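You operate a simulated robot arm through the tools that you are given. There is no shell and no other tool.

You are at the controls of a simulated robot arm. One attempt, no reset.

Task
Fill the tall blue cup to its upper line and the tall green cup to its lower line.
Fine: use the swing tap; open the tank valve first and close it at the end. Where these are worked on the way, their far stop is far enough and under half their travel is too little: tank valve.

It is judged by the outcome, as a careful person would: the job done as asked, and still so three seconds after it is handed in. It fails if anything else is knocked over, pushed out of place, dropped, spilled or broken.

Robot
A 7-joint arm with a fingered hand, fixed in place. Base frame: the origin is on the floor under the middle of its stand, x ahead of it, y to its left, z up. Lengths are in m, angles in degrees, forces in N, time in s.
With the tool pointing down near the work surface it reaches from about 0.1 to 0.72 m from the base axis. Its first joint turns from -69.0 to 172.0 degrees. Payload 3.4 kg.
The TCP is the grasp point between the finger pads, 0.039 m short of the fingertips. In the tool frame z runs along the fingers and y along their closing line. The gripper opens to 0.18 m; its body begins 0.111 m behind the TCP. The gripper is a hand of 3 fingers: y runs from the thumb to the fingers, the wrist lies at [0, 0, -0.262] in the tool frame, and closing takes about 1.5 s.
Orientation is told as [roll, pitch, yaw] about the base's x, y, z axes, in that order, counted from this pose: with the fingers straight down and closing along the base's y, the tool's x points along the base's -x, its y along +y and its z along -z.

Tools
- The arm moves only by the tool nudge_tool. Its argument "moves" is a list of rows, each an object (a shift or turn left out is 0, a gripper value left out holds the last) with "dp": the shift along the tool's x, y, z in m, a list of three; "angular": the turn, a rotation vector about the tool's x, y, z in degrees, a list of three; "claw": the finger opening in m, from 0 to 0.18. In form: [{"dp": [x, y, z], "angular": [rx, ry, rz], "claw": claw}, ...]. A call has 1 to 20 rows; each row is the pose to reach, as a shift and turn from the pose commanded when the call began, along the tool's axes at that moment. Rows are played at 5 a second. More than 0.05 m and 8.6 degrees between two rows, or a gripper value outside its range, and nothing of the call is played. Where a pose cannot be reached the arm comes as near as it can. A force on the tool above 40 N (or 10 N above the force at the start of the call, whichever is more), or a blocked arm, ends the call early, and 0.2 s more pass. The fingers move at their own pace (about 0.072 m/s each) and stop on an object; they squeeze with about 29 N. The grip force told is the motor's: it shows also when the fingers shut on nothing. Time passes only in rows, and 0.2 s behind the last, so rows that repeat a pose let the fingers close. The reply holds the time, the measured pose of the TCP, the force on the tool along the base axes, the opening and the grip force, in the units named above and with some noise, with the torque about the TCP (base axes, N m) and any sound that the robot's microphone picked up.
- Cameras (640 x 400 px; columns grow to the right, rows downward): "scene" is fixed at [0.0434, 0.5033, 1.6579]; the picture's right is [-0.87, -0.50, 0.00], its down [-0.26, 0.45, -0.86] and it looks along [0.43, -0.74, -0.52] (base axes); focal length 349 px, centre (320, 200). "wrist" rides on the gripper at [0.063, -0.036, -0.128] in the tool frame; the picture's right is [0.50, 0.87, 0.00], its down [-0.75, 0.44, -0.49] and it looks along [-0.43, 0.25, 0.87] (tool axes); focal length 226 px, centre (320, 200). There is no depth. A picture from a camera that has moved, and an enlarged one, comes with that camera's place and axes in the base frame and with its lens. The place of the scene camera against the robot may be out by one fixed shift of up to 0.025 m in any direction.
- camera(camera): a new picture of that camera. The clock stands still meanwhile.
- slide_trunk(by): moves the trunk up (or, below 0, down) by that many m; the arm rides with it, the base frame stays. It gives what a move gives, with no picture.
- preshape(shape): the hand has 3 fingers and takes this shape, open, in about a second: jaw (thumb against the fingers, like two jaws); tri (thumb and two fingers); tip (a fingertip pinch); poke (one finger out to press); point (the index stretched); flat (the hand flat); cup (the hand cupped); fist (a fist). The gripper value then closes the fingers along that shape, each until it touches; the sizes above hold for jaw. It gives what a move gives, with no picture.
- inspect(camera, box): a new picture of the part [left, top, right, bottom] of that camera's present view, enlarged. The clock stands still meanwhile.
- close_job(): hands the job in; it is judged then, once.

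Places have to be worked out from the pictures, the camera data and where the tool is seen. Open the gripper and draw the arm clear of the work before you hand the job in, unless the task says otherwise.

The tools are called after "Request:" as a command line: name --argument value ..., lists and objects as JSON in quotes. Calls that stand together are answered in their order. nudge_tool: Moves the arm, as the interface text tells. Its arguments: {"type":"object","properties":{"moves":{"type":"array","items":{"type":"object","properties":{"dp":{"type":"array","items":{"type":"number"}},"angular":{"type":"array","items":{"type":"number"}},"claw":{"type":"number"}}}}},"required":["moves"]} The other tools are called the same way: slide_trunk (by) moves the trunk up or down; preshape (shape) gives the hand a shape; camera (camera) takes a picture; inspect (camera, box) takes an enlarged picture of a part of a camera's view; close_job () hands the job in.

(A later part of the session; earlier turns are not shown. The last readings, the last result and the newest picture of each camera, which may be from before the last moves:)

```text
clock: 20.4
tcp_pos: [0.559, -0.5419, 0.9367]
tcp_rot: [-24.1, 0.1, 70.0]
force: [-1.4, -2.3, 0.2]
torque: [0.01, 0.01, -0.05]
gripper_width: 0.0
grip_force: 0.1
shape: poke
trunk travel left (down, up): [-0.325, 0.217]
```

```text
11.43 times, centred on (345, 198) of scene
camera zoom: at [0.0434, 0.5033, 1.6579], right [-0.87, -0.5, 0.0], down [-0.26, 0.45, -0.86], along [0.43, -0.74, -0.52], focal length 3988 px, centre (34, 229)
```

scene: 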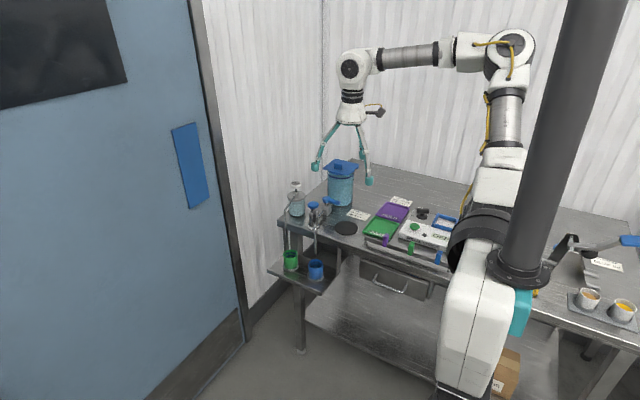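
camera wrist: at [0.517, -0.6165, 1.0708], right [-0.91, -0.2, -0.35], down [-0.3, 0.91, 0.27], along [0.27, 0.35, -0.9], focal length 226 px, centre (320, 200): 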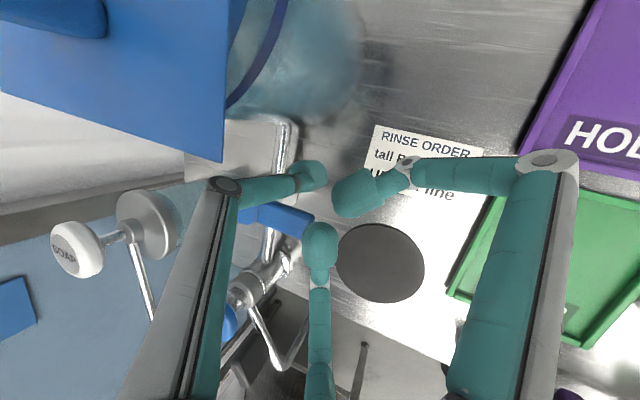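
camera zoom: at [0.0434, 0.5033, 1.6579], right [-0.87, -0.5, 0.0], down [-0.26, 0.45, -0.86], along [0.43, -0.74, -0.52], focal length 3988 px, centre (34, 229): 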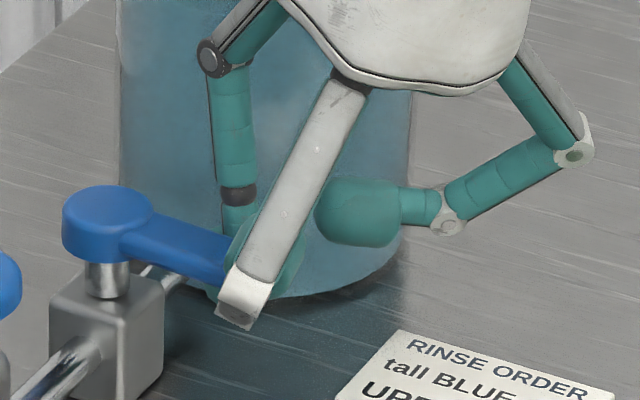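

The lever turns (about 20° so far) at only ~2–3 N. I'll keep following its arc clockwise to about 60° of travel.

Request:
nudge_tool --moves '[{"dp": [-0.006, 0.0012, -0.0006]}, {"dp": [-0.0125, 0.0026, -0.0012]}, {"dp": [-0.019, 0.0036, -0.0016]}, {"dp": [-0.025, 0.0034, -0.0015]}, {"dp": [-0.03, 0.003, -0.0014]}, {"dp": [-0.03, 0.003, -0.0014]}]'

Request:
inspect --camera "wrist" --box '[220, 130, 380, 255]'

Request:
inspect --camera "scene" --box '[300, 180, 370, 229]'

```text
clock: 21.8
tcp_pos: [0.567, -0.5107, 0.9373]
tcp_rot: [-24.1, 0.0, 69.8]
force: [-0.7, -0.9, -0.3]
torque: [0.02, 0.01, -0.02]
gripper_width: 0.0
grip_force: 0.2
shape: poke
trunk travel left (down, up): [-0.325, 0.217]
```

```text
3.20 times, centred on (300, 192) of wrist
camera zoom: at [0.527, -0.5641, 1.069], right [-0.91, -0.2, -0.35], down [-0.3, 0.91, 0.27], along [0.27, 0.35, -0.9], focal length 723 px, centre (384, 224)
```

zoom: 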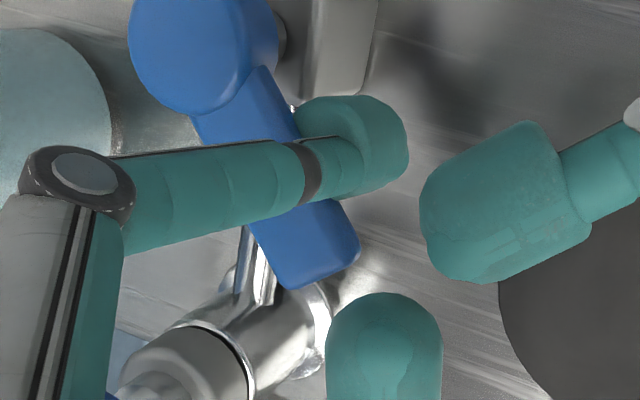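

```text
8.16 times, centred on (335, 204) of scene
camera zoom: at [0.0434, 0.5033, 1.6579], right [-0.87, -0.5, 0.0], down [-0.26, 0.45, -0.86], along [0.43, -0.74, -0.52], focal length 2848 px, centre (198, 163)
```

zoom: 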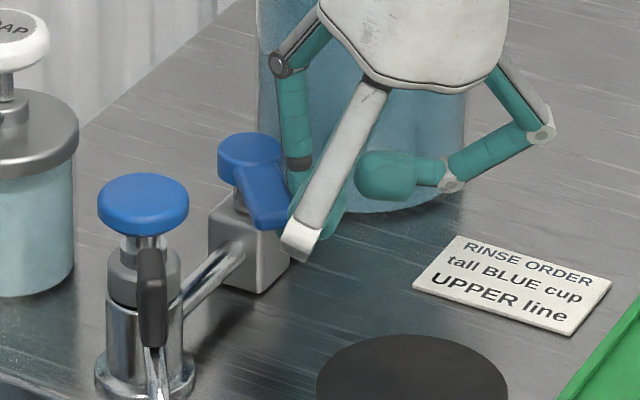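

The lever is now about 60° round and moving freely. I'll continue the arc to about 90°.

Request:
nudge_tool --moves '[{"dp": [-0.0044, -0.0021, 0.001]}, {"dp": [-0.0088, -0.0042, 0.0019]}, {"dp": [-0.0126, -0.0073, 0.0033]}, {"dp": [-0.0164, -0.0104, 0.0047]}, {"dp": [-0.0164, -0.0104, 0.0047]}]'

Request:
inspect --camera "wrist" --box '[220, 130, 380, 255]'

Request:
inspect --camera "scene" --box '[300, 180, 370, 229]'

```text
clock: 23.0
tcp_pos: [0.5813, -0.5007, 0.9393]
tcp_rot: [-24.2, 0.2, 69.9]
force: [-2.8, -0.2, 0.8]
torque: [-0.01, 0.02, 0.01]
gripper_width: 0.0
grip_force: 0.1
shape: poke
trunk travel left (down, up): [-0.325, 0.217]
```

```text
3.20 times, centred on (300, 192) of wrist
camera zoom: at [0.5436, -0.5529, 1.0696], right [-0.91, -0.2, -0.35], down [-0.3, 0.91, 0.27], along [0.27, 0.35, -0.9], focal length 723 px, centre (384, 224)
```

zoom: 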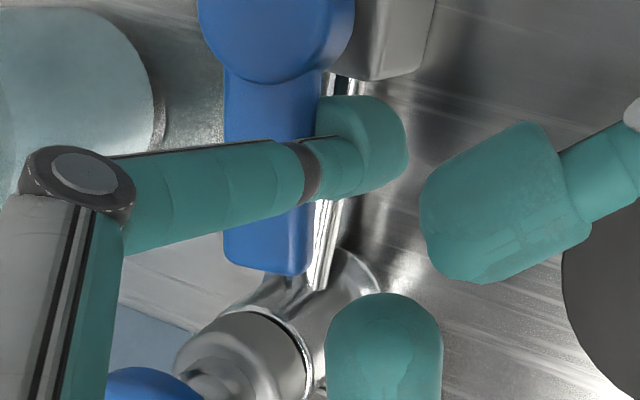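

```text
8.16 times, centred on (335, 204) of scene
camera zoom: at [0.0434, 0.5033, 1.6579], right [-0.87, -0.5, 0.0], down [-0.26, 0.45, -0.86], along [0.43, -0.74, -0.52], focal length 2848 px, centre (198, 163)
```

zoom: 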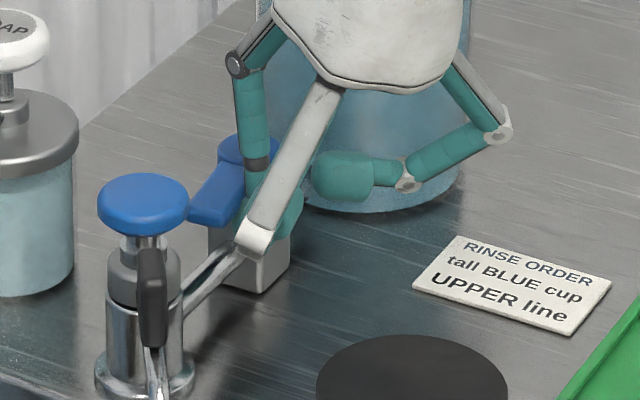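

The lever is now nearly aligned with the pipe. I'll push +x a few more millimetres to seat it on its far stop.

Request:
nudge_tool --moves '[{"dp": [-0.001, -0.0026, 0.0012]}, {"dp": [-0.0017, -0.0043, 0.0019]}, {"dp": [-0.0017, -0.0043, 0.0019]}]'

Request:
inspect --camera "wrist" --box '[220, 130, 380, 255]'

```text
clock: 23.8
tcp_pos: [0.5864, -0.5009, 0.9387]
tcp_rot: [-24.0, 0.1, 69.8]
force: [-5.2, 1.6, -0.5]
torque: [0.0, 0.0, 0.07]
gripper_width: 0.0001
grip_force: 0.1
shape: poke
trunk travel left (down, up): [-0.325, 0.217]
```

```text
3.20 times, centred on (300, 192) of wrist
camera zoom: at [0.5476, -0.5525, 1.0695], right [-0.91, -0.2, -0.35], down [-0.3, 0.91, 0.27], along [0.27, 0.35, -0.9], focal length 723 px, centre (384, 224)
```

zoom: 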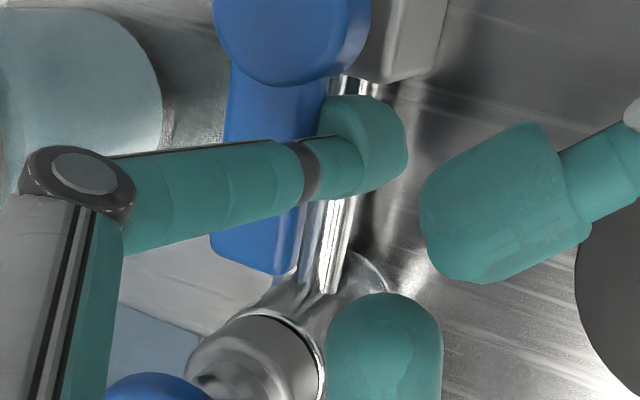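

Force rose to about 5 N; one more small push will tell whether that's the stop.

Request:
nudge_tool --moves '[{"dp": [-0.001, -0.0026, 0.0012]}, {"dp": [-0.001, -0.0026, 0.0012]}]'

Request:
inspect --camera "scene" --box '[300, 180, 370, 229]'

```text
clock: 24.4
tcp_pos: [0.5872, -0.499, 0.9389]
tcp_rot: [-24.0, 0.2, 69.9]
force: [-23.9, 3.5, 2.7]
torque: [0.02, 0.08, -0.06]
gripper_width: 0.0
grip_force: 0.0
shape: poke
trunk travel left (down, up): [-0.325, 0.217]
```

```text
8.16 times, centred on (335, 204) of scene
camera zoom: at [0.0434, 0.5033, 1.6579], right [-0.87, -0.5, 0.0], down [-0.26, 0.45, -0.86], along [0.43, -0.74, -0.52], focal length 2848 px, centre (198, 163)
```

zoom: 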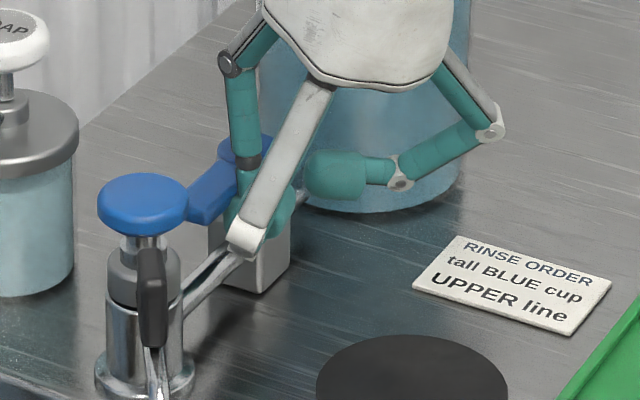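

24 N without motion: the valve is at its far (open) stop, aligned with the pipe. I'll back off, lift, and move the thumb tip above the tap knob.

Request:
nudge_tool --moves '[{"dp": [0.0034, 0.0086, -0.0039]}, {"dp": [0.0068, 0.0172, -0.0077]}, {"dp": [0.0068, 0.0018, -0.0419]}, {"dp": [0.0068, -0.0135, -0.0761]}, {"dp": [-0.0286, -0.0183, -0.074]}, {"dp": [-0.064, -0.023, -0.0718]}, {"dp": [-0.064, -0.023, -0.0718]}]'

Request:
camera --camera "wrist"

Request:
inspect --camera "scene" --box '[270, 160, 370, 290]'

```text
clock: 26.0
tcp_pos: [0.6042, -0.4386, 1.0109]
tcp_rot: [-24.0, -0.1, 69.9]
force: [0.8, -0.2, -0.4]
torque: [-0.01, 0.03, -0.02]
gripper_width: 0.0
grip_force: 0.2
shape: poke
trunk travel left (down, up): [-0.325, 0.217]
```

```text
taken
camera wrist: at [0.5649, -0.4915, 1.1433], right [-0.91, -0.2, -0.35], down [-0.3, 0.91, 0.27], along [0.27, 0.35, -0.9], focal length 226 px, centre (320, 200)
```

wrist: 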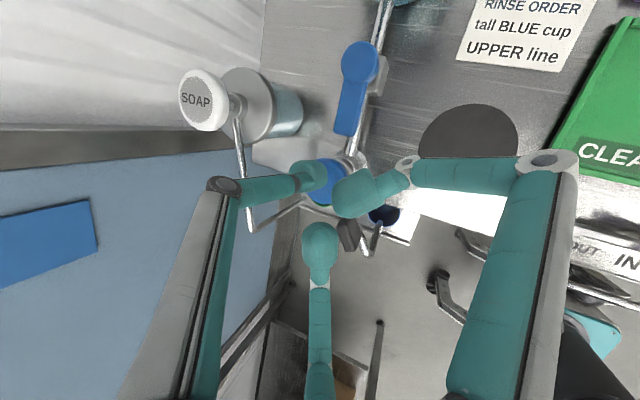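

```text
3.08 times, centred on (320, 225) of scene
camera zoom: at [0.0434, 0.5033, 1.6579], right [-0.87, -0.5, 0.0], down [-0.26, 0.45, -0.86], along [0.43, -0.74, -0.52], focal length 1074 px, centre (320, 123)
```

zoom: 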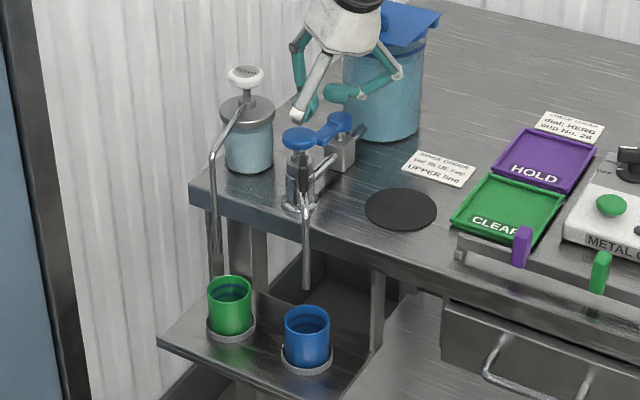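

The valve lever is now along the pipe and no water flows yet. I'll zoom on the knob and thumb tip to check alignment.

Request:
inspect --camera "wrist" --box '[250, 120, 410, 260]'

Request:
inspect --camera "scene" --box '[295, 170, 345, 230]'

```text
2.86 times, centred on (330, 190) of wrist
camera zoom: at [0.5649, -0.4915, 1.1433], right [-0.91, -0.2, -0.35], down [-0.3, 0.91, 0.27], along [0.27, 0.35, -0.9], focal length 646 px, centre (291, 229)
```

zoom: 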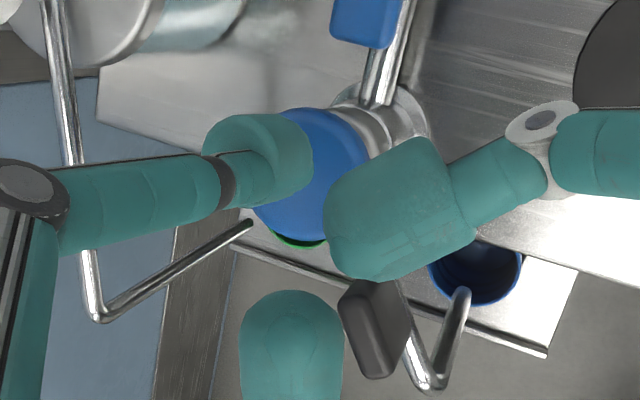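

```text
6.67 times, centred on (320, 200) of scene
camera zoom: at [0.0434, 0.5033, 1.6579], right [-0.87, -0.5, 0.0], down [-0.26, 0.45, -0.86], along [0.43, -0.74, -0.52], focal length 2326 px, centre (320, 200)
```

zoom: 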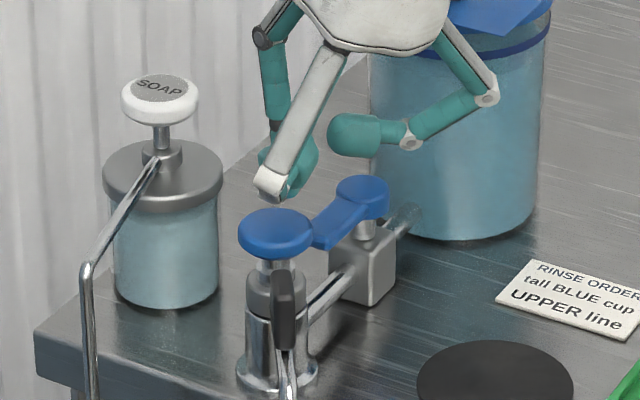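

The tip (≈(0.618,-0.440)) is over the knob (≈(0.619,-0.437,0.956)). I'll come down slowly in small steps to feel the knob, watching force, sound and cups.

Request:
nudge_tool --moves '[{"dp": [0, 0.0041, 0.0091]}, {"dp": [0, 0.0074, 0.0164]}, {"dp": [0, 0.0074, 0.0164]}]'

Request:
nudge_tool --moves '[{"dp": [0, 0.0016, 0.0036]}, {"dp": [0, 0.0016, 0.0036]}]'

```text
clock: 26.8
tcp_pos: [0.605, -0.437, 0.9943]
tcp_rot: [-24.1, 0.2, 69.9]
force: [0.3, -0.5, 1.3]
torque: [0.02, -0.04, -0.01]
gripper_width: 0.0
grip_force: 0.0
shape: poke
trunk travel left (down, up): [-0.325, 0.217]
```

```text
clock: 27.4
tcp_pos: [0.6044, -0.4374, 0.991]
tcp_rot: [-24.1, 0.1, 70.0]
force: [-0.4, 0.5, 3.6]
torque: [-0.03, -0.01, 0.0]
gripper_width: 0.0001
grip_force: 0.0
shape: poke
trunk travel left (down, up): [-0.325, 0.217]
```

Light contact with the knob (≈3.6 N) at TCP z=0.991. I'll check the scene for any flow before pressing further.

Request:
inspect --camera "scene" --box '[265, 190, 365, 290]'

Request:
nudge_tool --moves '[{"dp": [0, 0.0012, 0.0027]}]'

Request:
inspect --camera "scene" --box '[265, 190, 365, 290]'

```text
4.00 times, centred on (315, 240) of scene
camera zoom: at [0.0434, 0.5033, 1.6579], right [-0.87, -0.5, 0.0], down [-0.26, 0.45, -0.86], along [0.43, -0.74, -0.52], focal length 1396 px, centre (340, 40)
```

zoom: 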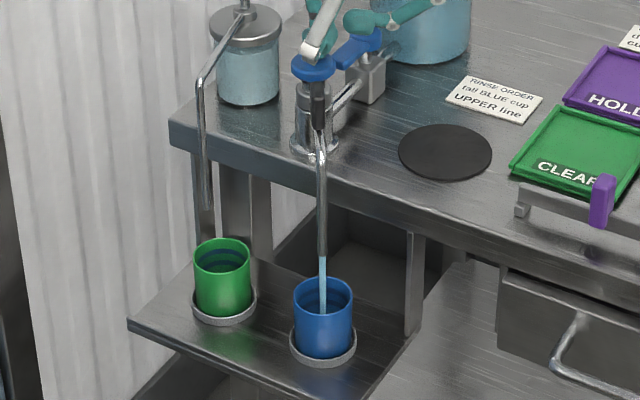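

```text
clock: 27.8
tcp_pos: [0.6044, -0.4375, 0.9879]
tcp_rot: [-24.2, 0.1, 69.9]
force: [-1.2, 0.9, 4.8]
torque: [0.02, -0.03, 0.01]
gripper_width: 0.0
grip_force: 0.0
shape: poke
trunk travel left (down, up): [-0.325, 0.217]
```

```text
4.00 times, centred on (315, 240) of scene
camera zoom: at [0.0434, 0.5033, 1.6579], right [-0.87, -0.5, 0.0], down [-0.26, 0.45, -0.86], along [0.43, -0.74, -0.52], focal length 1396 px, centre (340, 40)
```

zoom: 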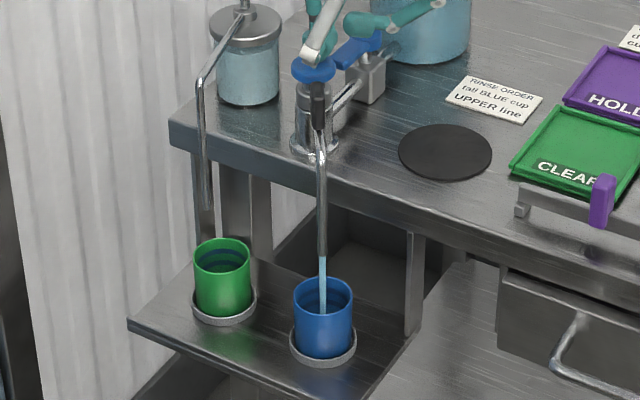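

Water is running into the blue cup while the knob is pressed. I'll look at the cup's level and lines closely.

Request:
inspect --camera "scene" --box '[300, 250, 335, 285]'

Request:
camera --camera "wrist"

```text
11.43 times, centred on (318, 268) of scene
camera zoom: at [0.0434, 0.5033, 1.6579], right [-0.87, -0.5, 0.0], down [-0.26, 0.45, -0.86], along [0.43, -0.74, -0.52], focal length 3988 px, centre (349, -571)
```

zoom: 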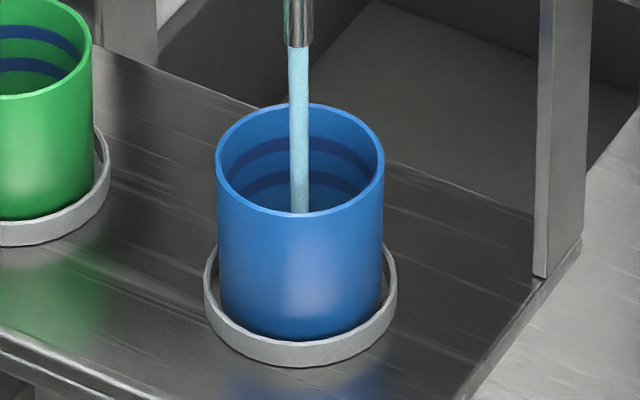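

```text
taken
camera wrist: at [0.5655, -0.4902, 1.1193], right [-0.91, -0.2, -0.35], down [-0.3, 0.91, 0.27], along [0.27, 0.35, -0.9], focal length 226 px, centre (320, 200)
```

wrist: 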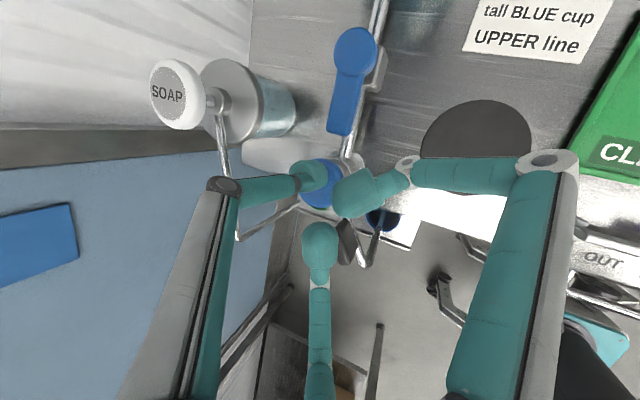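

The cup's two dark lines are visible on its inner back wall and the water is still below both. I'll release the knob briefly to see whether the flow stops by itself.

Request:
nudge_tool --moves '[{"dp": [0, -0.0057, -0.0128]}]'

Request:
inspect --camera "scene" --box '[300, 250, 335, 285]'

```text
clock: 28.2
tcp_pos: [0.6046, -0.4379, 1.0022]
tcp_rot: [-24.0, 0.1, 70.0]
force: [-0.3, -0.3, 0.4]
torque: [-0.01, 0.0, -0.02]
gripper_width: 0.0
grip_force: 0.1
shape: poke
trunk travel left (down, up): [-0.325, 0.217]
```

```text
11.43 times, centred on (318, 268) of scene
camera zoom: at [0.0434, 0.5033, 1.6579], right [-0.87, -0.5, 0.0], down [-0.26, 0.45, -0.86], along [0.43, -0.74, -0.52], focal length 3988 px, centre (349, -571)
```

zoom: 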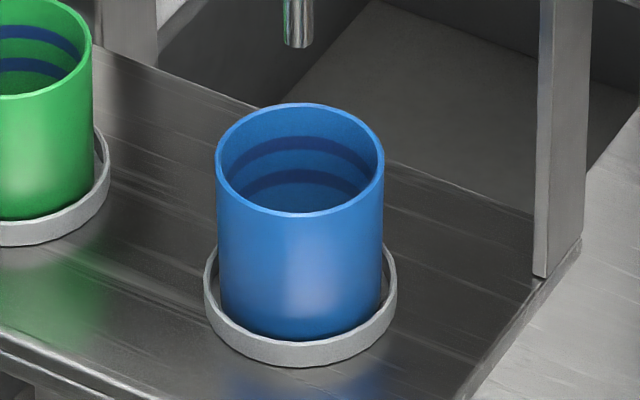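

The flow stops on release, so I can dose by press time. I'll press for about 1 second and release, then check the level.

Request:
nudge_tool --moves '[{"dp": [0, 0.0057, 0.0128]}, {"dp": [0, 0.0057, 0.0128]}, {"dp": [0, 0.0057, 0.0128]}, {"dp": [0, 0.0057, 0.0128]}, {"dp": [0, 0.0057, 0.0128]}, {"dp": [0, 0, 0]}]'

Request:
inspect --camera "scene" --box '[300, 250, 335, 285]'

```text
clock: 29.6
tcp_pos: [0.6024, -0.437, 1.0016]
tcp_rot: [-24.1, 0.1, 69.9]
force: [-0.3, 0.5, -0.3]
torque: [0.02, 0.01, 0.0]
gripper_width: 0.0001
grip_force: 0.0
shape: poke
trunk travel left (down, up): [-0.325, 0.217]
```

```text
11.43 times, centred on (318, 268) of scene
camera zoom: at [0.0434, 0.5033, 1.6579], right [-0.87, -0.5, 0.0], down [-0.26, 0.45, -0.86], along [0.43, -0.74, -0.52], focal length 3988 px, centre (349, -571)
```

zoom: 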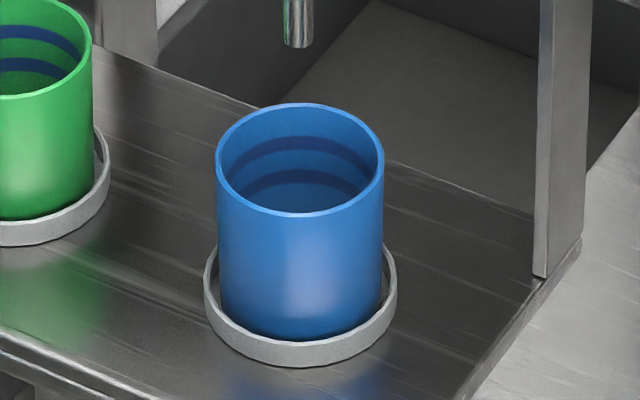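

I'll zoom further into the cup's interior to find the water surface.

Request:
inspect --camera "scene" --box '[308, 257, 326, 271]'

Request:
inspect --camera "wrist" --box '[350, 190, 420, 240]'

```text
16.00 times, centred on (317, 264) of scene
camera zoom: at [0.0434, 0.5033, 1.6579], right [-0.87, -0.5, 0.0], down [-0.26, 0.45, -0.86], along [0.43, -0.74, -0.52], focal length 5583 px, centre (368, -824)
```

zoom: 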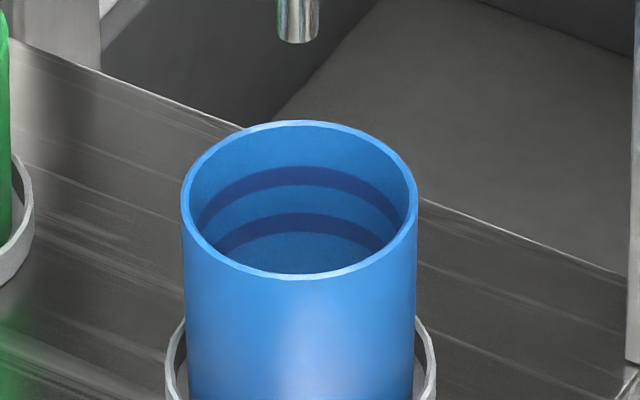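

```text
8.00 times, centred on (385, 215) of wrist
camera zoom: at [0.5653, -0.4906, 1.1325], right [-0.92, -0.2, -0.35], down [-0.3, 0.91, 0.27], along [0.27, 0.35, -0.9], focal length 1808 px, centre (-200, 80)
```

zoom: 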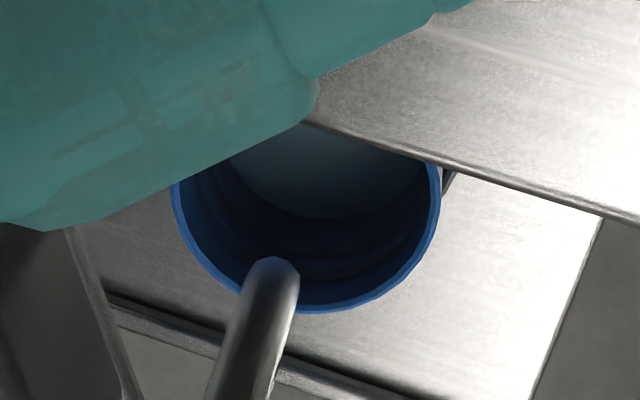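

The wrist camera sees the water surface in the blue cup, still well below the lower line. I'll give another ~1.4 s press.

Request:
nudge_tool --moves '[{"dp": [0, 0.0057, 0.0128]}, {"dp": [0, 0.0057, 0.0128]}, {"dp": [0, 0.0057, 0.0128]}, {"dp": [0, 0.0057, 0.0128]}, {"dp": [0, 0.0057, 0.0128]}, {"dp": [0, 0.0057, 0.0128]}, {"dp": [0, 0.0057, 0.0128]}, {"dp": [0, 0, 0]}]'

Request:
inspect --camera "scene" --box '[308, 257, 326, 271]'

Request:
inspect --camera "wrist" --box '[350, 190, 420, 240]'

```text
clock: 31.4
tcp_pos: [0.6042, -0.4388, 1.002]
tcp_rot: [-24.1, 0.2, 69.8]
force: [0.1, 0.0, -0.2]
torque: [0.02, -0.05, 0.0]
gripper_width: 0.0001
grip_force: 0.0
shape: poke
trunk travel left (down, up): [-0.325, 0.217]
```

```text
16.00 times, centred on (317, 264) of scene
camera zoom: at [0.0434, 0.5033, 1.6579], right [-0.87, -0.5, 0.0], down [-0.26, 0.45, -0.86], along [0.43, -0.74, -0.52], focal length 5583 px, centre (368, -824)
```

zoom: 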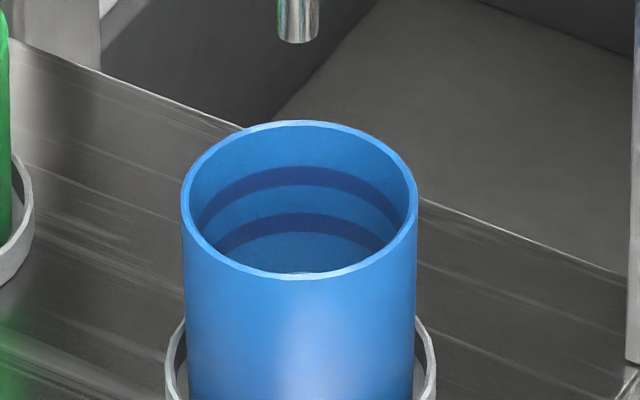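

```text
8.00 times, centred on (385, 215) of wrist
camera zoom: at [0.5651, -0.4912, 1.1328], right [-0.91, -0.2, -0.35], down [-0.3, 0.91, 0.27], along [0.27, 0.35, -0.9], focal length 1808 px, centre (-200, 80)
```

zoom: 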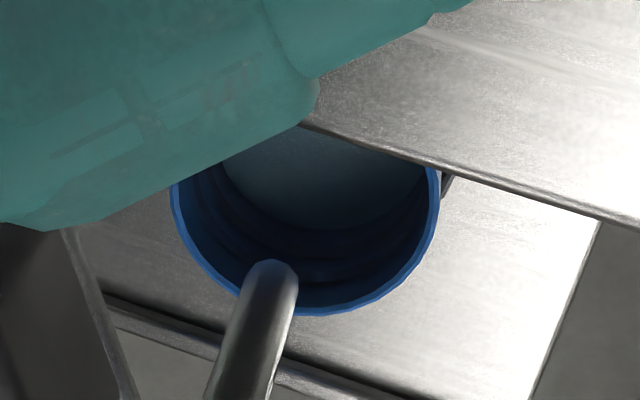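

The surface rose about 6 mm in 1.4 s (≈4 mm/s), and the upper line is still roughly 3 cm above it. I'll give a 3 s press, then re-measure from the scene camera.

Request:
nudge_tool --moves '[{"dp": [0, 0.0057, 0.0128]}, {"dp": [0, 0.0057, 0.0128]}, {"dp": [0, 0.0057, 0.0128]}, {"dp": [0, 0.0057, 0.0128]}, {"dp": [0, 0.0057, 0.0128]}, {"dp": [0, 0.0057, 0.0128]}, {"dp": [0, 0.0057, 0.0128]}, {"dp": [0, 0.0057, 0.0128]}, {"dp": [0, 0.0057, 0.0128]}, {"dp": [0, 0.0057, 0.0128]}, {"dp": [0, 0.0057, 0.0128]}, {"dp": [0, 0.0057, 0.0128]}, {"dp": [0, 0.0057, 0.0128]}, {"dp": [0, 0.0057, 0.0128]}, {"dp": [0, 0.0057, 0.0128]}, {"dp": [0, 0, 0]}]'

Request:
inspect --camera "scene" --box '[308, 257, 326, 271]'

Request:
inspect --camera "wrist" --box '[350, 190, 420, 240]'

```text
clock: 34.8
tcp_pos: [0.6027, -0.4362, 1.0039]
tcp_rot: [-24.1, 0.1, 70.0]
force: [0.0, -0.5, -0.2]
torque: [0.04, -0.04, -0.02]
gripper_width: 0.0
grip_force: 0.1
shape: poke
trunk travel left (down, up): [-0.325, 0.217]
```

```text
16.00 times, centred on (317, 264) of scene
camera zoom: at [0.0434, 0.5033, 1.6579], right [-0.87, -0.5, 0.0], down [-0.26, 0.45, -0.86], along [0.43, -0.74, -0.52], focal length 5583 px, centre (368, -824)
```

zoom: 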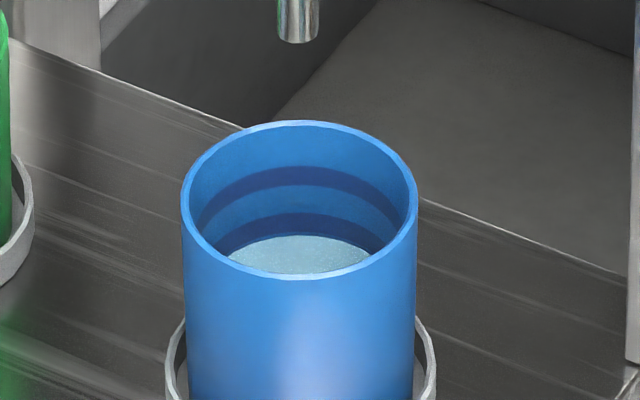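

```text
8.00 times, centred on (385, 215) of wrist
camera zoom: at [0.5638, -0.4892, 1.1339], right [-0.91, -0.2, -0.35], down [-0.3, 0.91, 0.27], along [0.27, 0.35, -0.9], focal length 1808 px, centre (-200, 80)
```

zoom: 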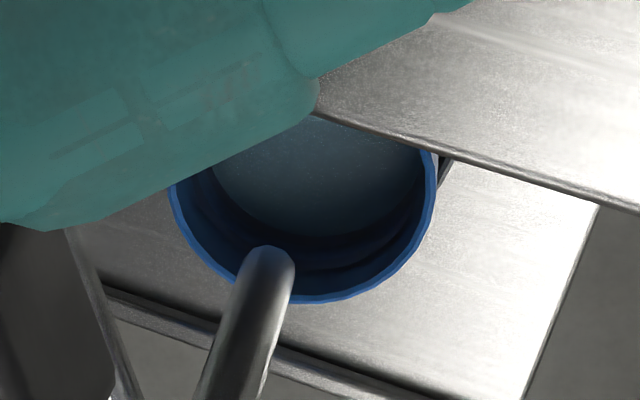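

Water is now just under the lower line (image row 236; upper line spans rows 166–187), rising ~12 rows/s. I'll press for 3.4 s, then fine-tune.

Request:
nudge_tool --moves '[{"dp": [0, 0.0057, 0.0128]}, {"dp": [0, 0.0057, 0.0128]}, {"dp": [0, 0.0057, 0.0128]}, {"dp": [0, 0.0057, 0.0128]}, {"dp": [0, 0.0057, 0.0128]}, {"dp": [0, 0.0057, 0.0128]}, {"dp": [0, 0.0057, 0.0128]}, {"dp": [0, 0.0057, 0.0128]}, {"dp": [0, 0.0057, 0.0128]}, {"dp": [0, 0.0057, 0.0128]}, {"dp": [0, 0.0057, 0.0128]}, {"dp": [0, 0.0057, 0.0128]}, {"dp": [0, 0.0057, 0.0128]}, {"dp": [0, 0.0057, 0.0128]}, {"dp": [0, 0.0057, 0.0128]}, {"dp": [0, 0.0057, 0.0128]}, {"dp": [0, 0.0057, 0.0128]}, {"dp": [0, 0, 0]}]'

Request:
inspect --camera "scene" --box '[308, 257, 326, 271]'

```text
clock: 38.6
tcp_pos: [0.6049, -0.4365, 1.0029]
tcp_rot: [-23.9, 0.2, 69.9]
force: [-0.6, 0.3, -0.2]
torque: [-0.02, 0.03, 0.04]
gripper_width: 0.0001
grip_force: 0.0
shape: poke
trunk travel left (down, up): [-0.325, 0.217]
```

```text
16.00 times, centred on (317, 264) of scene
camera zoom: at [0.0434, 0.5033, 1.6579], right [-0.87, -0.5, 0.0], down [-0.26, 0.45, -0.86], along [0.43, -0.74, -0.52], focal length 5583 px, centre (368, -824)
```

zoom: 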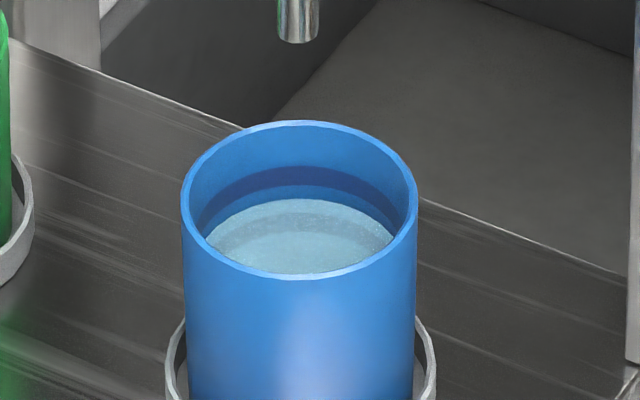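

The surface is at row 199, about 11 rows/s; the upper line's centre is row ~176. I'll press 1.8 s and check.

Request:
nudge_tool --moves '[{"dp": [0, 0.0057, 0.0128]}, {"dp": [0, 0.0057, 0.0128]}, {"dp": [0, 0.0057, 0.0128]}, {"dp": [0, 0.0057, 0.0128]}, {"dp": [0, 0.0057, 0.0128]}, {"dp": [0, 0.0057, 0.0128]}, {"dp": [0, 0.0057, 0.0128]}, {"dp": [0, 0.0057, 0.0128]}, {"dp": [0, 0.0057, 0.0128]}, {"dp": [0, 0, 0]}]'

Request:
inspect --camera "scene" --box '[308, 257, 326, 271]'

```text
clock: 40.8
tcp_pos: [0.6045, -0.4352, 1.0026]
tcp_rot: [-24.1, 0.2, 69.9]
force: [-0.1, 0.0, 0.6]
torque: [0.01, -0.03, -0.03]
gripper_width: 0.0
grip_force: 0.0
shape: poke
trunk travel left (down, up): [-0.325, 0.217]
```

```text
16.00 times, centred on (317, 264) of scene
camera zoom: at [0.0434, 0.5033, 1.6579], right [-0.87, -0.5, 0.0], down [-0.26, 0.45, -0.86], along [0.43, -0.74, -0.52], focal length 5583 px, centre (368, -824)
```

zoom: 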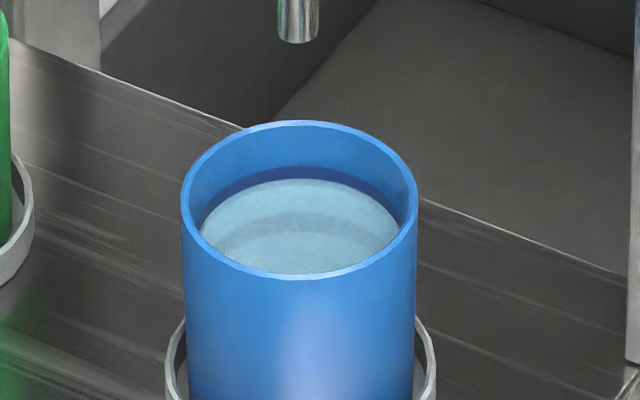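

The surface is at row 179, inside the upper line's band (166–187) and just under its centre (~176.5). One very short press brings it to the centre.

Request:
nudge_tool --moves '[{"dp": [0, 0.0057, 0.0128]}, {"dp": [0, 0, 0]}]'

Request:
inspect --camera "scene" --box '[308, 257, 326, 271]'

Request:
inspect --camera "scene" --box '[281, 247, 299, 261]'

```text
clock: 41.4
tcp_pos: [0.6041, -0.4372, 1.0011]
tcp_rot: [-24.1, 0.1, 69.9]
force: [0.4, -0.7, -1.0]
torque: [0.01, -0.01, 0.03]
gripper_width: 0.0
grip_force: 0.2
shape: poke
trunk travel left (down, up): [-0.325, 0.217]
```

```text
16.00 times, centred on (317, 264) of scene
camera zoom: at [0.0434, 0.5033, 1.6579], right [-0.87, -0.5, 0.0], down [-0.26, 0.45, -0.86], along [0.43, -0.74, -0.52], focal length 5583 px, centre (368, -824)
```

zoom: 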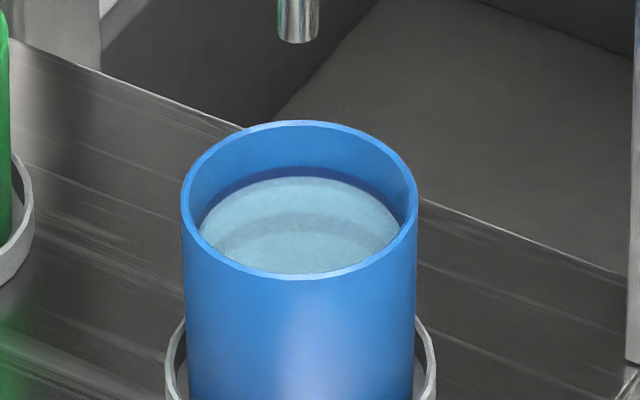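

```text
16.00 times, centred on (290, 254) of scene
camera zoom: at [0.0434, 0.5033, 1.6579], right [-0.87, -0.5, 0.0], down [-0.26, 0.45, -0.86], along [0.43, -0.74, -0.52], focal length 5583 px, centre (800, -664)
```

zoom: 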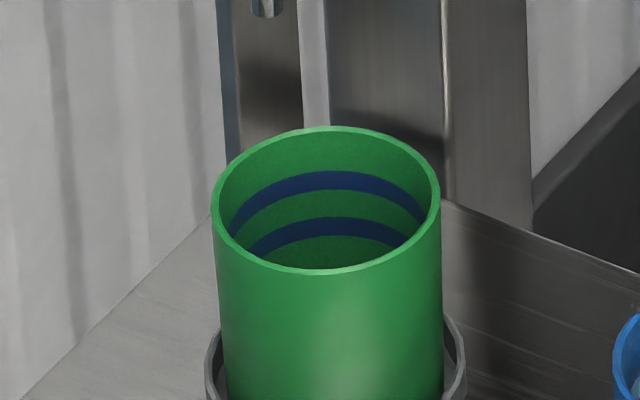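

Blue is at the centre of its upper line. Green is empty, with its lower line at rows 217–236 in its crop. Next I'll lift and move to the -x side of the tap's black swing handle (≈(0.590,-0.390)).

Request:
nudge_tool --moves '[{"dp": [0, -0.0082, -0.0182]}, {"dp": [-0.0042, 0.0253, -0.0332]}, {"dp": [-0.0084, 0.0587, -0.0482]}, {"dp": [-0.0084, 0.0587, -0.0482]}]'

Request:
camera --camera "wrist"

Request:
inspect --camera "scene" --box '[270, 170, 370, 270]'

```text
clock: 42.4
tcp_pos: [0.5381, -0.4071, 1.0211]
tcp_rot: [-24.1, 0.1, 69.9]
force: [0.7, 1.0, 0.0]
torque: [0.0, 0.02, -0.03]
gripper_width: 0.0
grip_force: 0.0
shape: poke
trunk travel left (down, up): [-0.325, 0.217]
```

```text
taken
camera wrist: at [0.5003, -0.4591, 1.1523], right [-0.92, -0.2, -0.35], down [-0.3, 0.91, 0.27], along [0.27, 0.35, -0.9], focal length 226 px, centre (320, 200)
```

wrist: 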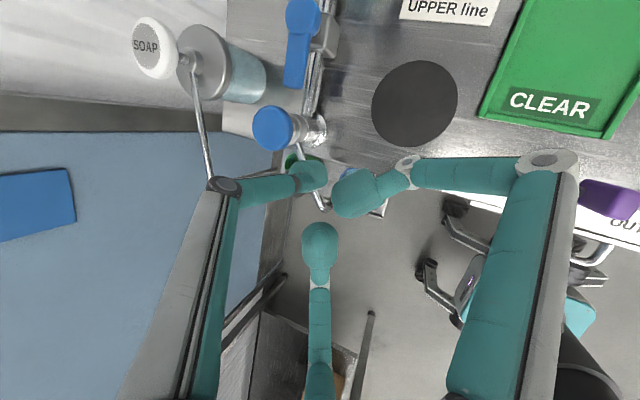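

```text
4.00 times, centred on (320, 220) of scene
camera zoom: at [0.0434, 0.5033, 1.6579], right [-0.87, -0.5, 0.0], down [-0.26, 0.45, -0.86], along [0.43, -0.74, -0.52], focal length 1396 px, centre (320, 120)
```

zoom: 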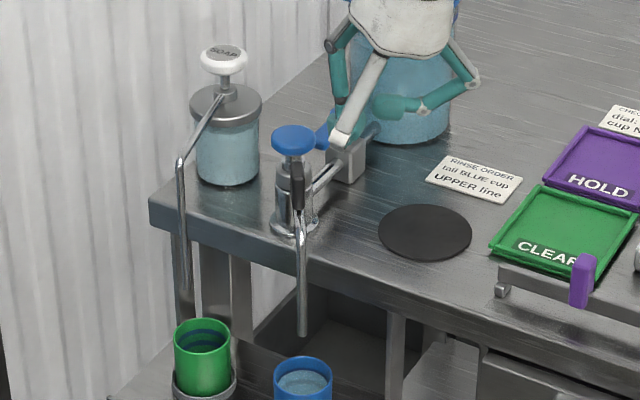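

Zooming on the handle area to fix its position against the thumb tip.

Request:
inspect --camera "wrist" --box '[240, 90, 400, 220]'

Request:
inspect --camera "scene" --box '[300, 190, 335, 225]'

```text
3.08 times, centred on (320, 155) of wrist
camera zoom: at [0.5003, -0.4591, 1.1523], right [-0.92, -0.2, -0.35], down [-0.3, 0.91, 0.27], along [0.27, 0.35, -0.9], focal length 696 px, centre (320, 338)
```

zoom: 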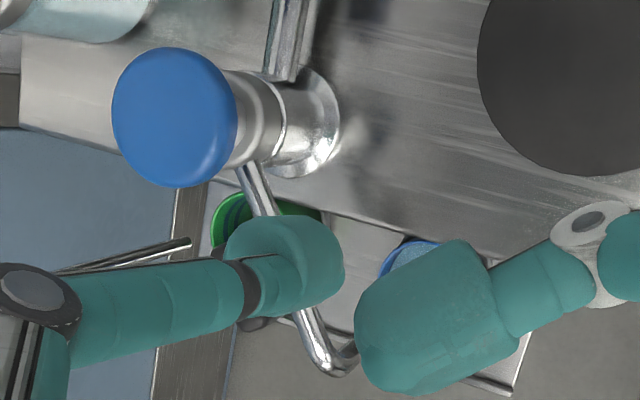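

```text
11.43 times, centred on (318, 208) of scene
camera zoom: at [0.0434, 0.5033, 1.6579], right [-0.87, -0.5, 0.0], down [-0.26, 0.45, -0.86], along [0.43, -0.74, -0.52], focal length 3988 px, centre (349, 114)
```

zoom: 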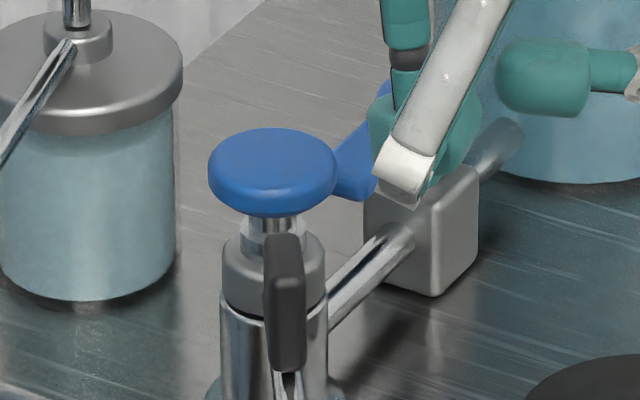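

The handle is an upright plate ≈13 mm thick, z≈0.919–0.953, with its -x face near (0.585,-0.393). I'll descend beside it so the thumb tip overlaps its height.

Request:
nudge_tool --moves '[{"dp": [0, 0.0075, 0.0167]}, {"dp": [0, 0.015, 0.0335]}, {"dp": [0, 0.0225, 0.0502]}, {"dp": [0, 0.0225, 0.0502]}]'

Request:
inspect --camera "wrist" --box '[200, 90, 400, 220]'

Request:
inspect --camera "scene" --box '[290, 180, 350, 235]'

```text
clock: 43.4
tcp_pos: [0.5397, -0.4049, 0.9663]
tcp_rot: [-24.2, 0.1, 69.9]
force: [0.0, 0.5, 0.1]
torque: [0.0, -0.01, -0.01]
gripper_width: 0.0
grip_force: 0.0
shape: poke
trunk travel left (down, up): [-0.325, 0.217]
```

```text
3.08 times, centred on (300, 155) of wrist
camera zoom: at [0.5004, -0.4578, 1.0983], right [-0.91, -0.2, -0.35], down [-0.3, 0.91, 0.27], along [0.27, 0.35, -0.9], focal length 696 px, centre (382, 338)
```

zoom: 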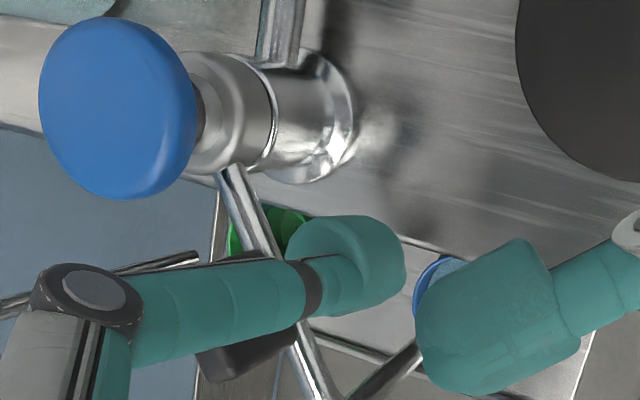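

```text
7.27 times, centred on (320, 208) of scene
camera zoom: at [0.0434, 0.5033, 1.6579], right [-0.87, -0.5, 0.0], down [-0.26, 0.45, -0.86], along [0.43, -0.74, -0.52], focal length 2538 px, centre (320, 146)
```

zoom: 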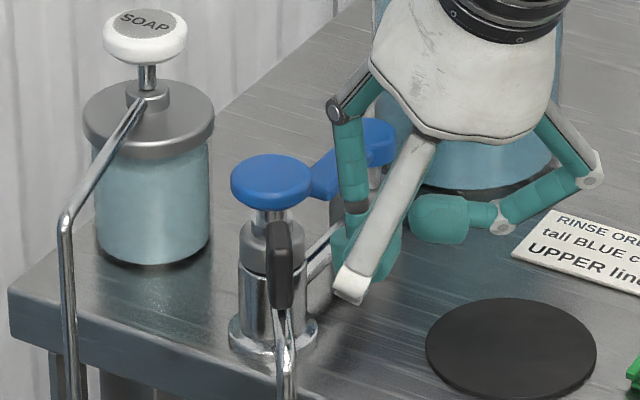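

The tip is beside the handle with about 2 cm gap. I'll push it along the spout's arc slowly in the first stage and check that it swings.

Request:
nudge_tool --moves '[{"dp": [-0.0058, -0.0072, 0.0032]}, {"dp": [-0.0116, -0.0143, 0.0064]}, {"dp": [-0.0164, -0.0167, 0.0075]}, {"dp": [-0.0212, -0.0191, 0.0086]}, {"dp": [-0.0255, -0.0217, 0.0098]}, {"dp": [-0.0297, -0.0243, 0.0109]}, {"dp": [-0.0297, -0.0243, 0.0109]}]'

Request:
inspect --camera "wrist" --box '[200, 90, 400, 220]'

Request:
inspect --camera "scene" --box '[280, 180, 360, 280]'

```text
clock: 45.0
tcp_pos: [0.574, -0.3856, 0.9661]
tcp_rot: [-24.1, 0.1, 69.8]
force: [-0.4, -0.1, -0.1]
torque: [0.0, -0.03, -0.03]
gripper_width: 0.0
grip_force: 0.0
shape: poke
trunk travel left (down, up): [-0.325, 0.217]
```

```text
3.08 times, centred on (300, 155) of wrist
camera zoom: at [0.5355, -0.4382, 1.0981], right [-0.91, -0.2, -0.35], down [-0.3, 0.91, 0.27], along [0.27, 0.35, -0.9], focal length 696 px, centre (382, 338)
```

zoom: 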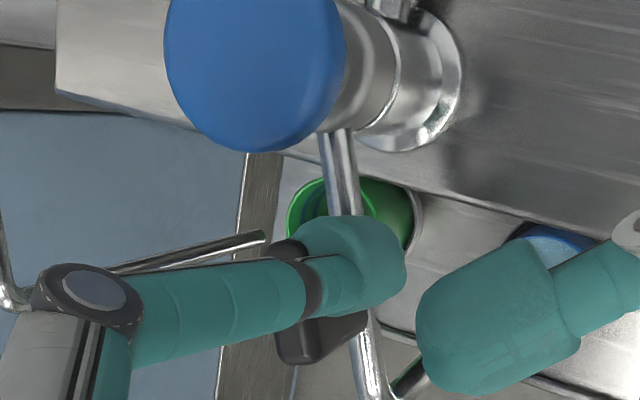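

```text
4.00 times, centred on (320, 230) of scene
camera zoom: at [0.0434, 0.5033, 1.6579], right [-0.87, -0.5, 0.0], down [-0.26, 0.45, -0.86], along [0.43, -0.74, -0.52], focal length 1396 px, centre (320, 80)
```

zoom: 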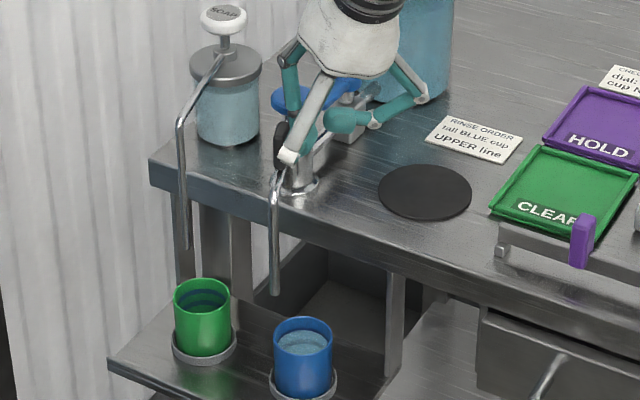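

The spout swings easily with the handle. I'll continue along the arc toward the green cup, stopping short to check alignment.

Request:
nudge_tool --moves '[{"dp": [-0.0036, -0.0037, 0.0016]}, {"dp": [-0.0072, -0.0074, 0.0032]}, {"dp": [-0.0102, -0.0112, 0.0049]}, {"dp": [-0.0132, -0.0149, 0.0066]}, {"dp": [-0.0155, -0.019, 0.0085]}, {"dp": [-0.0177, -0.0231, 0.0104]}, {"dp": [-0.0192, -0.0276, 0.0124]}, {"dp": [-0.0207, -0.032, 0.0144]}, {"dp": [-0.0207, -0.032, 0.0144]}]'

Request:
inspect --camera "wrist" --box '[200, 90, 400, 220]'

Request:
inspect --camera "scene" --box '[270, 190, 340, 275]'

```text
clock: 47.0
tcp_pos: [0.6132, -0.3777, 0.9671]
tcp_rot: [-24.2, 0.1, 69.9]
force: [0.2, 0.2, -0.4]
torque: [-0.03, 0.01, 0.02]
gripper_width: 0.0
grip_force: 0.2
shape: poke
trunk travel left (down, up): [-0.325, 0.217]
```

```text
3.08 times, centred on (300, 155) of wrist
camera zoom: at [0.5756, -0.4306, 1.0982], right [-0.91, -0.2, -0.35], down [-0.3, 0.91, 0.27], along [0.27, 0.35, -0.9], focal length 696 px, centre (382, 338)
```

zoom: 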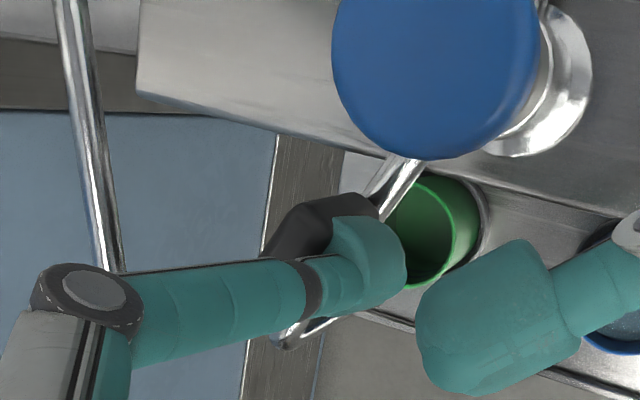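

```text
4.71 times, centred on (305, 232) of scene
camera zoom: at [0.0434, 0.5033, 1.6579], right [-0.87, -0.5, 0.0], down [-0.26, 0.45, -0.86], along [0.43, -0.74, -0.52], focal length 1642 px, centre (391, 47)
```

zoom: 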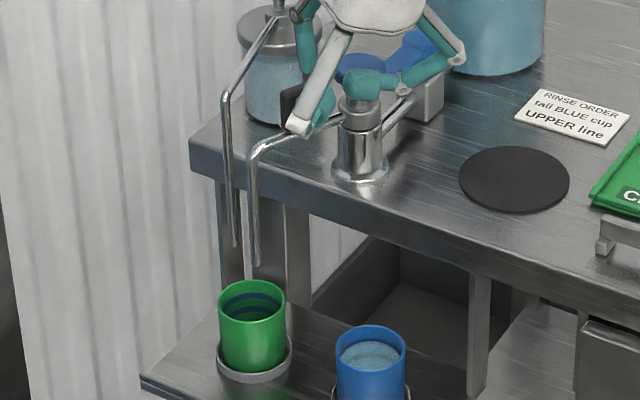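

The spout is nearly over the green cup. I'll zoom in to compare its tip against the cup's rim from both cameras.

Request:
inspect --camera "scene" --box '[276, 235, 306, 265]'

Request:
camera --camera "wrist"

```text
13.33 times, centred on (291, 250) of scene
camera zoom: at [0.0434, 0.5033, 1.6579], right [-0.87, -0.5, 0.0], down [-0.26, 0.45, -0.86], along [0.43, -0.74, -0.52], focal length 4652 px, centre (707, -467)
```

zoom: 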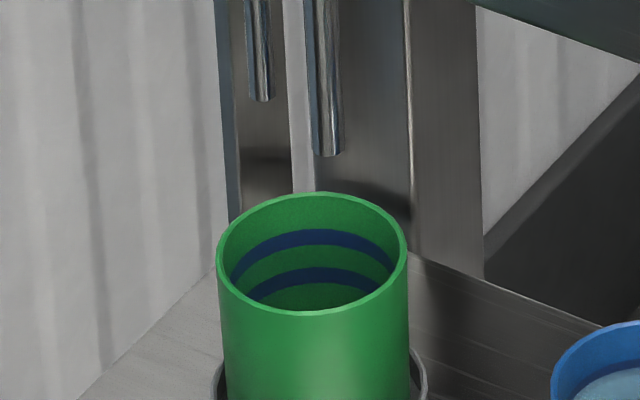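

```text
taken
camera wrist: at [0.5756, -0.4306, 1.0982], right [-0.91, -0.2, -0.35], down [-0.3, 0.91, 0.27], along [0.27, 0.35, -0.9], focal length 226 px, centre (320, 200)
```

wrist: 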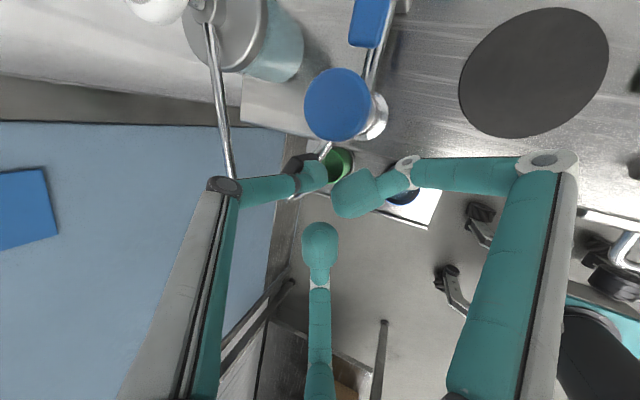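

The spout tip is about 10° short of the green cup's centre (≈1.8 cm off-centre), and the soap nozzle hangs just beyond it. I'll nudge it another ~6–7°, short of the soap pipe.

Request:
nudge_tool --moves '[{"dp": [-0.0003, -0.002, 0.0009]}, {"dp": [-0.0006, -0.0041, 0.0018]}, {"dp": [-0.0008, -0.0061, 0.0027]}, {"dp": [-0.0008, -0.0061, 0.0027]}]'

Request:
inspect --camera "scene" --box '[276, 235, 306, 265]'

Request:
inspect --camera "wrist" --box '[200, 90, 400, 220]'

```text
clock: 48.0
tcp_pos: [0.6204, -0.3786, 0.9663]
tcp_rot: [-24.0, 0.1, 70.0]
force: [1.2, 0.3, -0.1]
torque: [-0.02, 0.01, -0.02]
gripper_width: 0.0
grip_force: 0.0
shape: poke
trunk travel left (down, up): [-0.325, 0.217]
```

```text
13.33 times, centred on (291, 250) of scene
camera zoom: at [0.0434, 0.5033, 1.6579], right [-0.87, -0.5, 0.0], down [-0.26, 0.45, -0.86], along [0.43, -0.74, -0.52], focal length 4652 px, centre (707, -467)
```

zoom: 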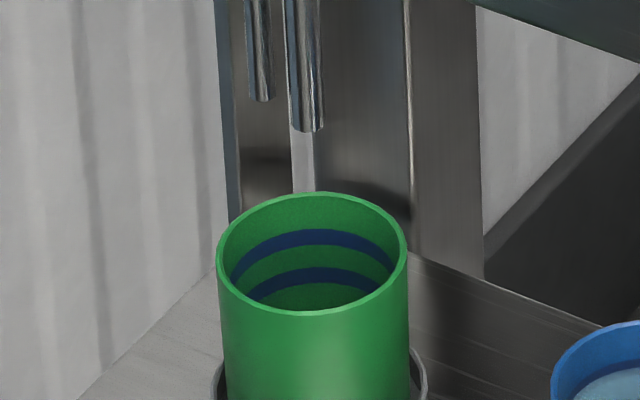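

```text
3.08 times, centred on (300, 155) of wrist
camera zoom: at [0.5821, -0.4321, 1.0979], right [-0.91, -0.2, -0.35], down [-0.3, 0.91, 0.27], along [0.27, 0.35, -0.9], focal length 696 px, centre (382, 338)
```

zoom: 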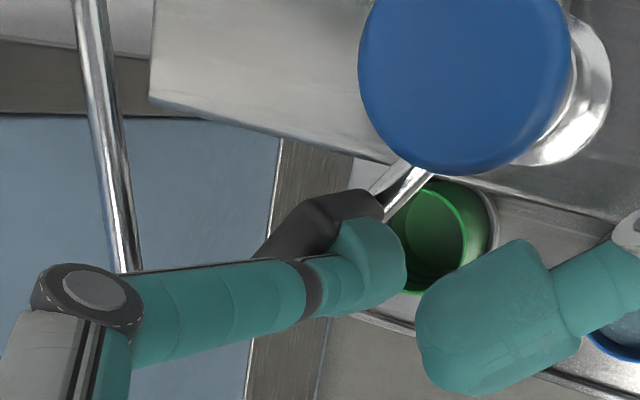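

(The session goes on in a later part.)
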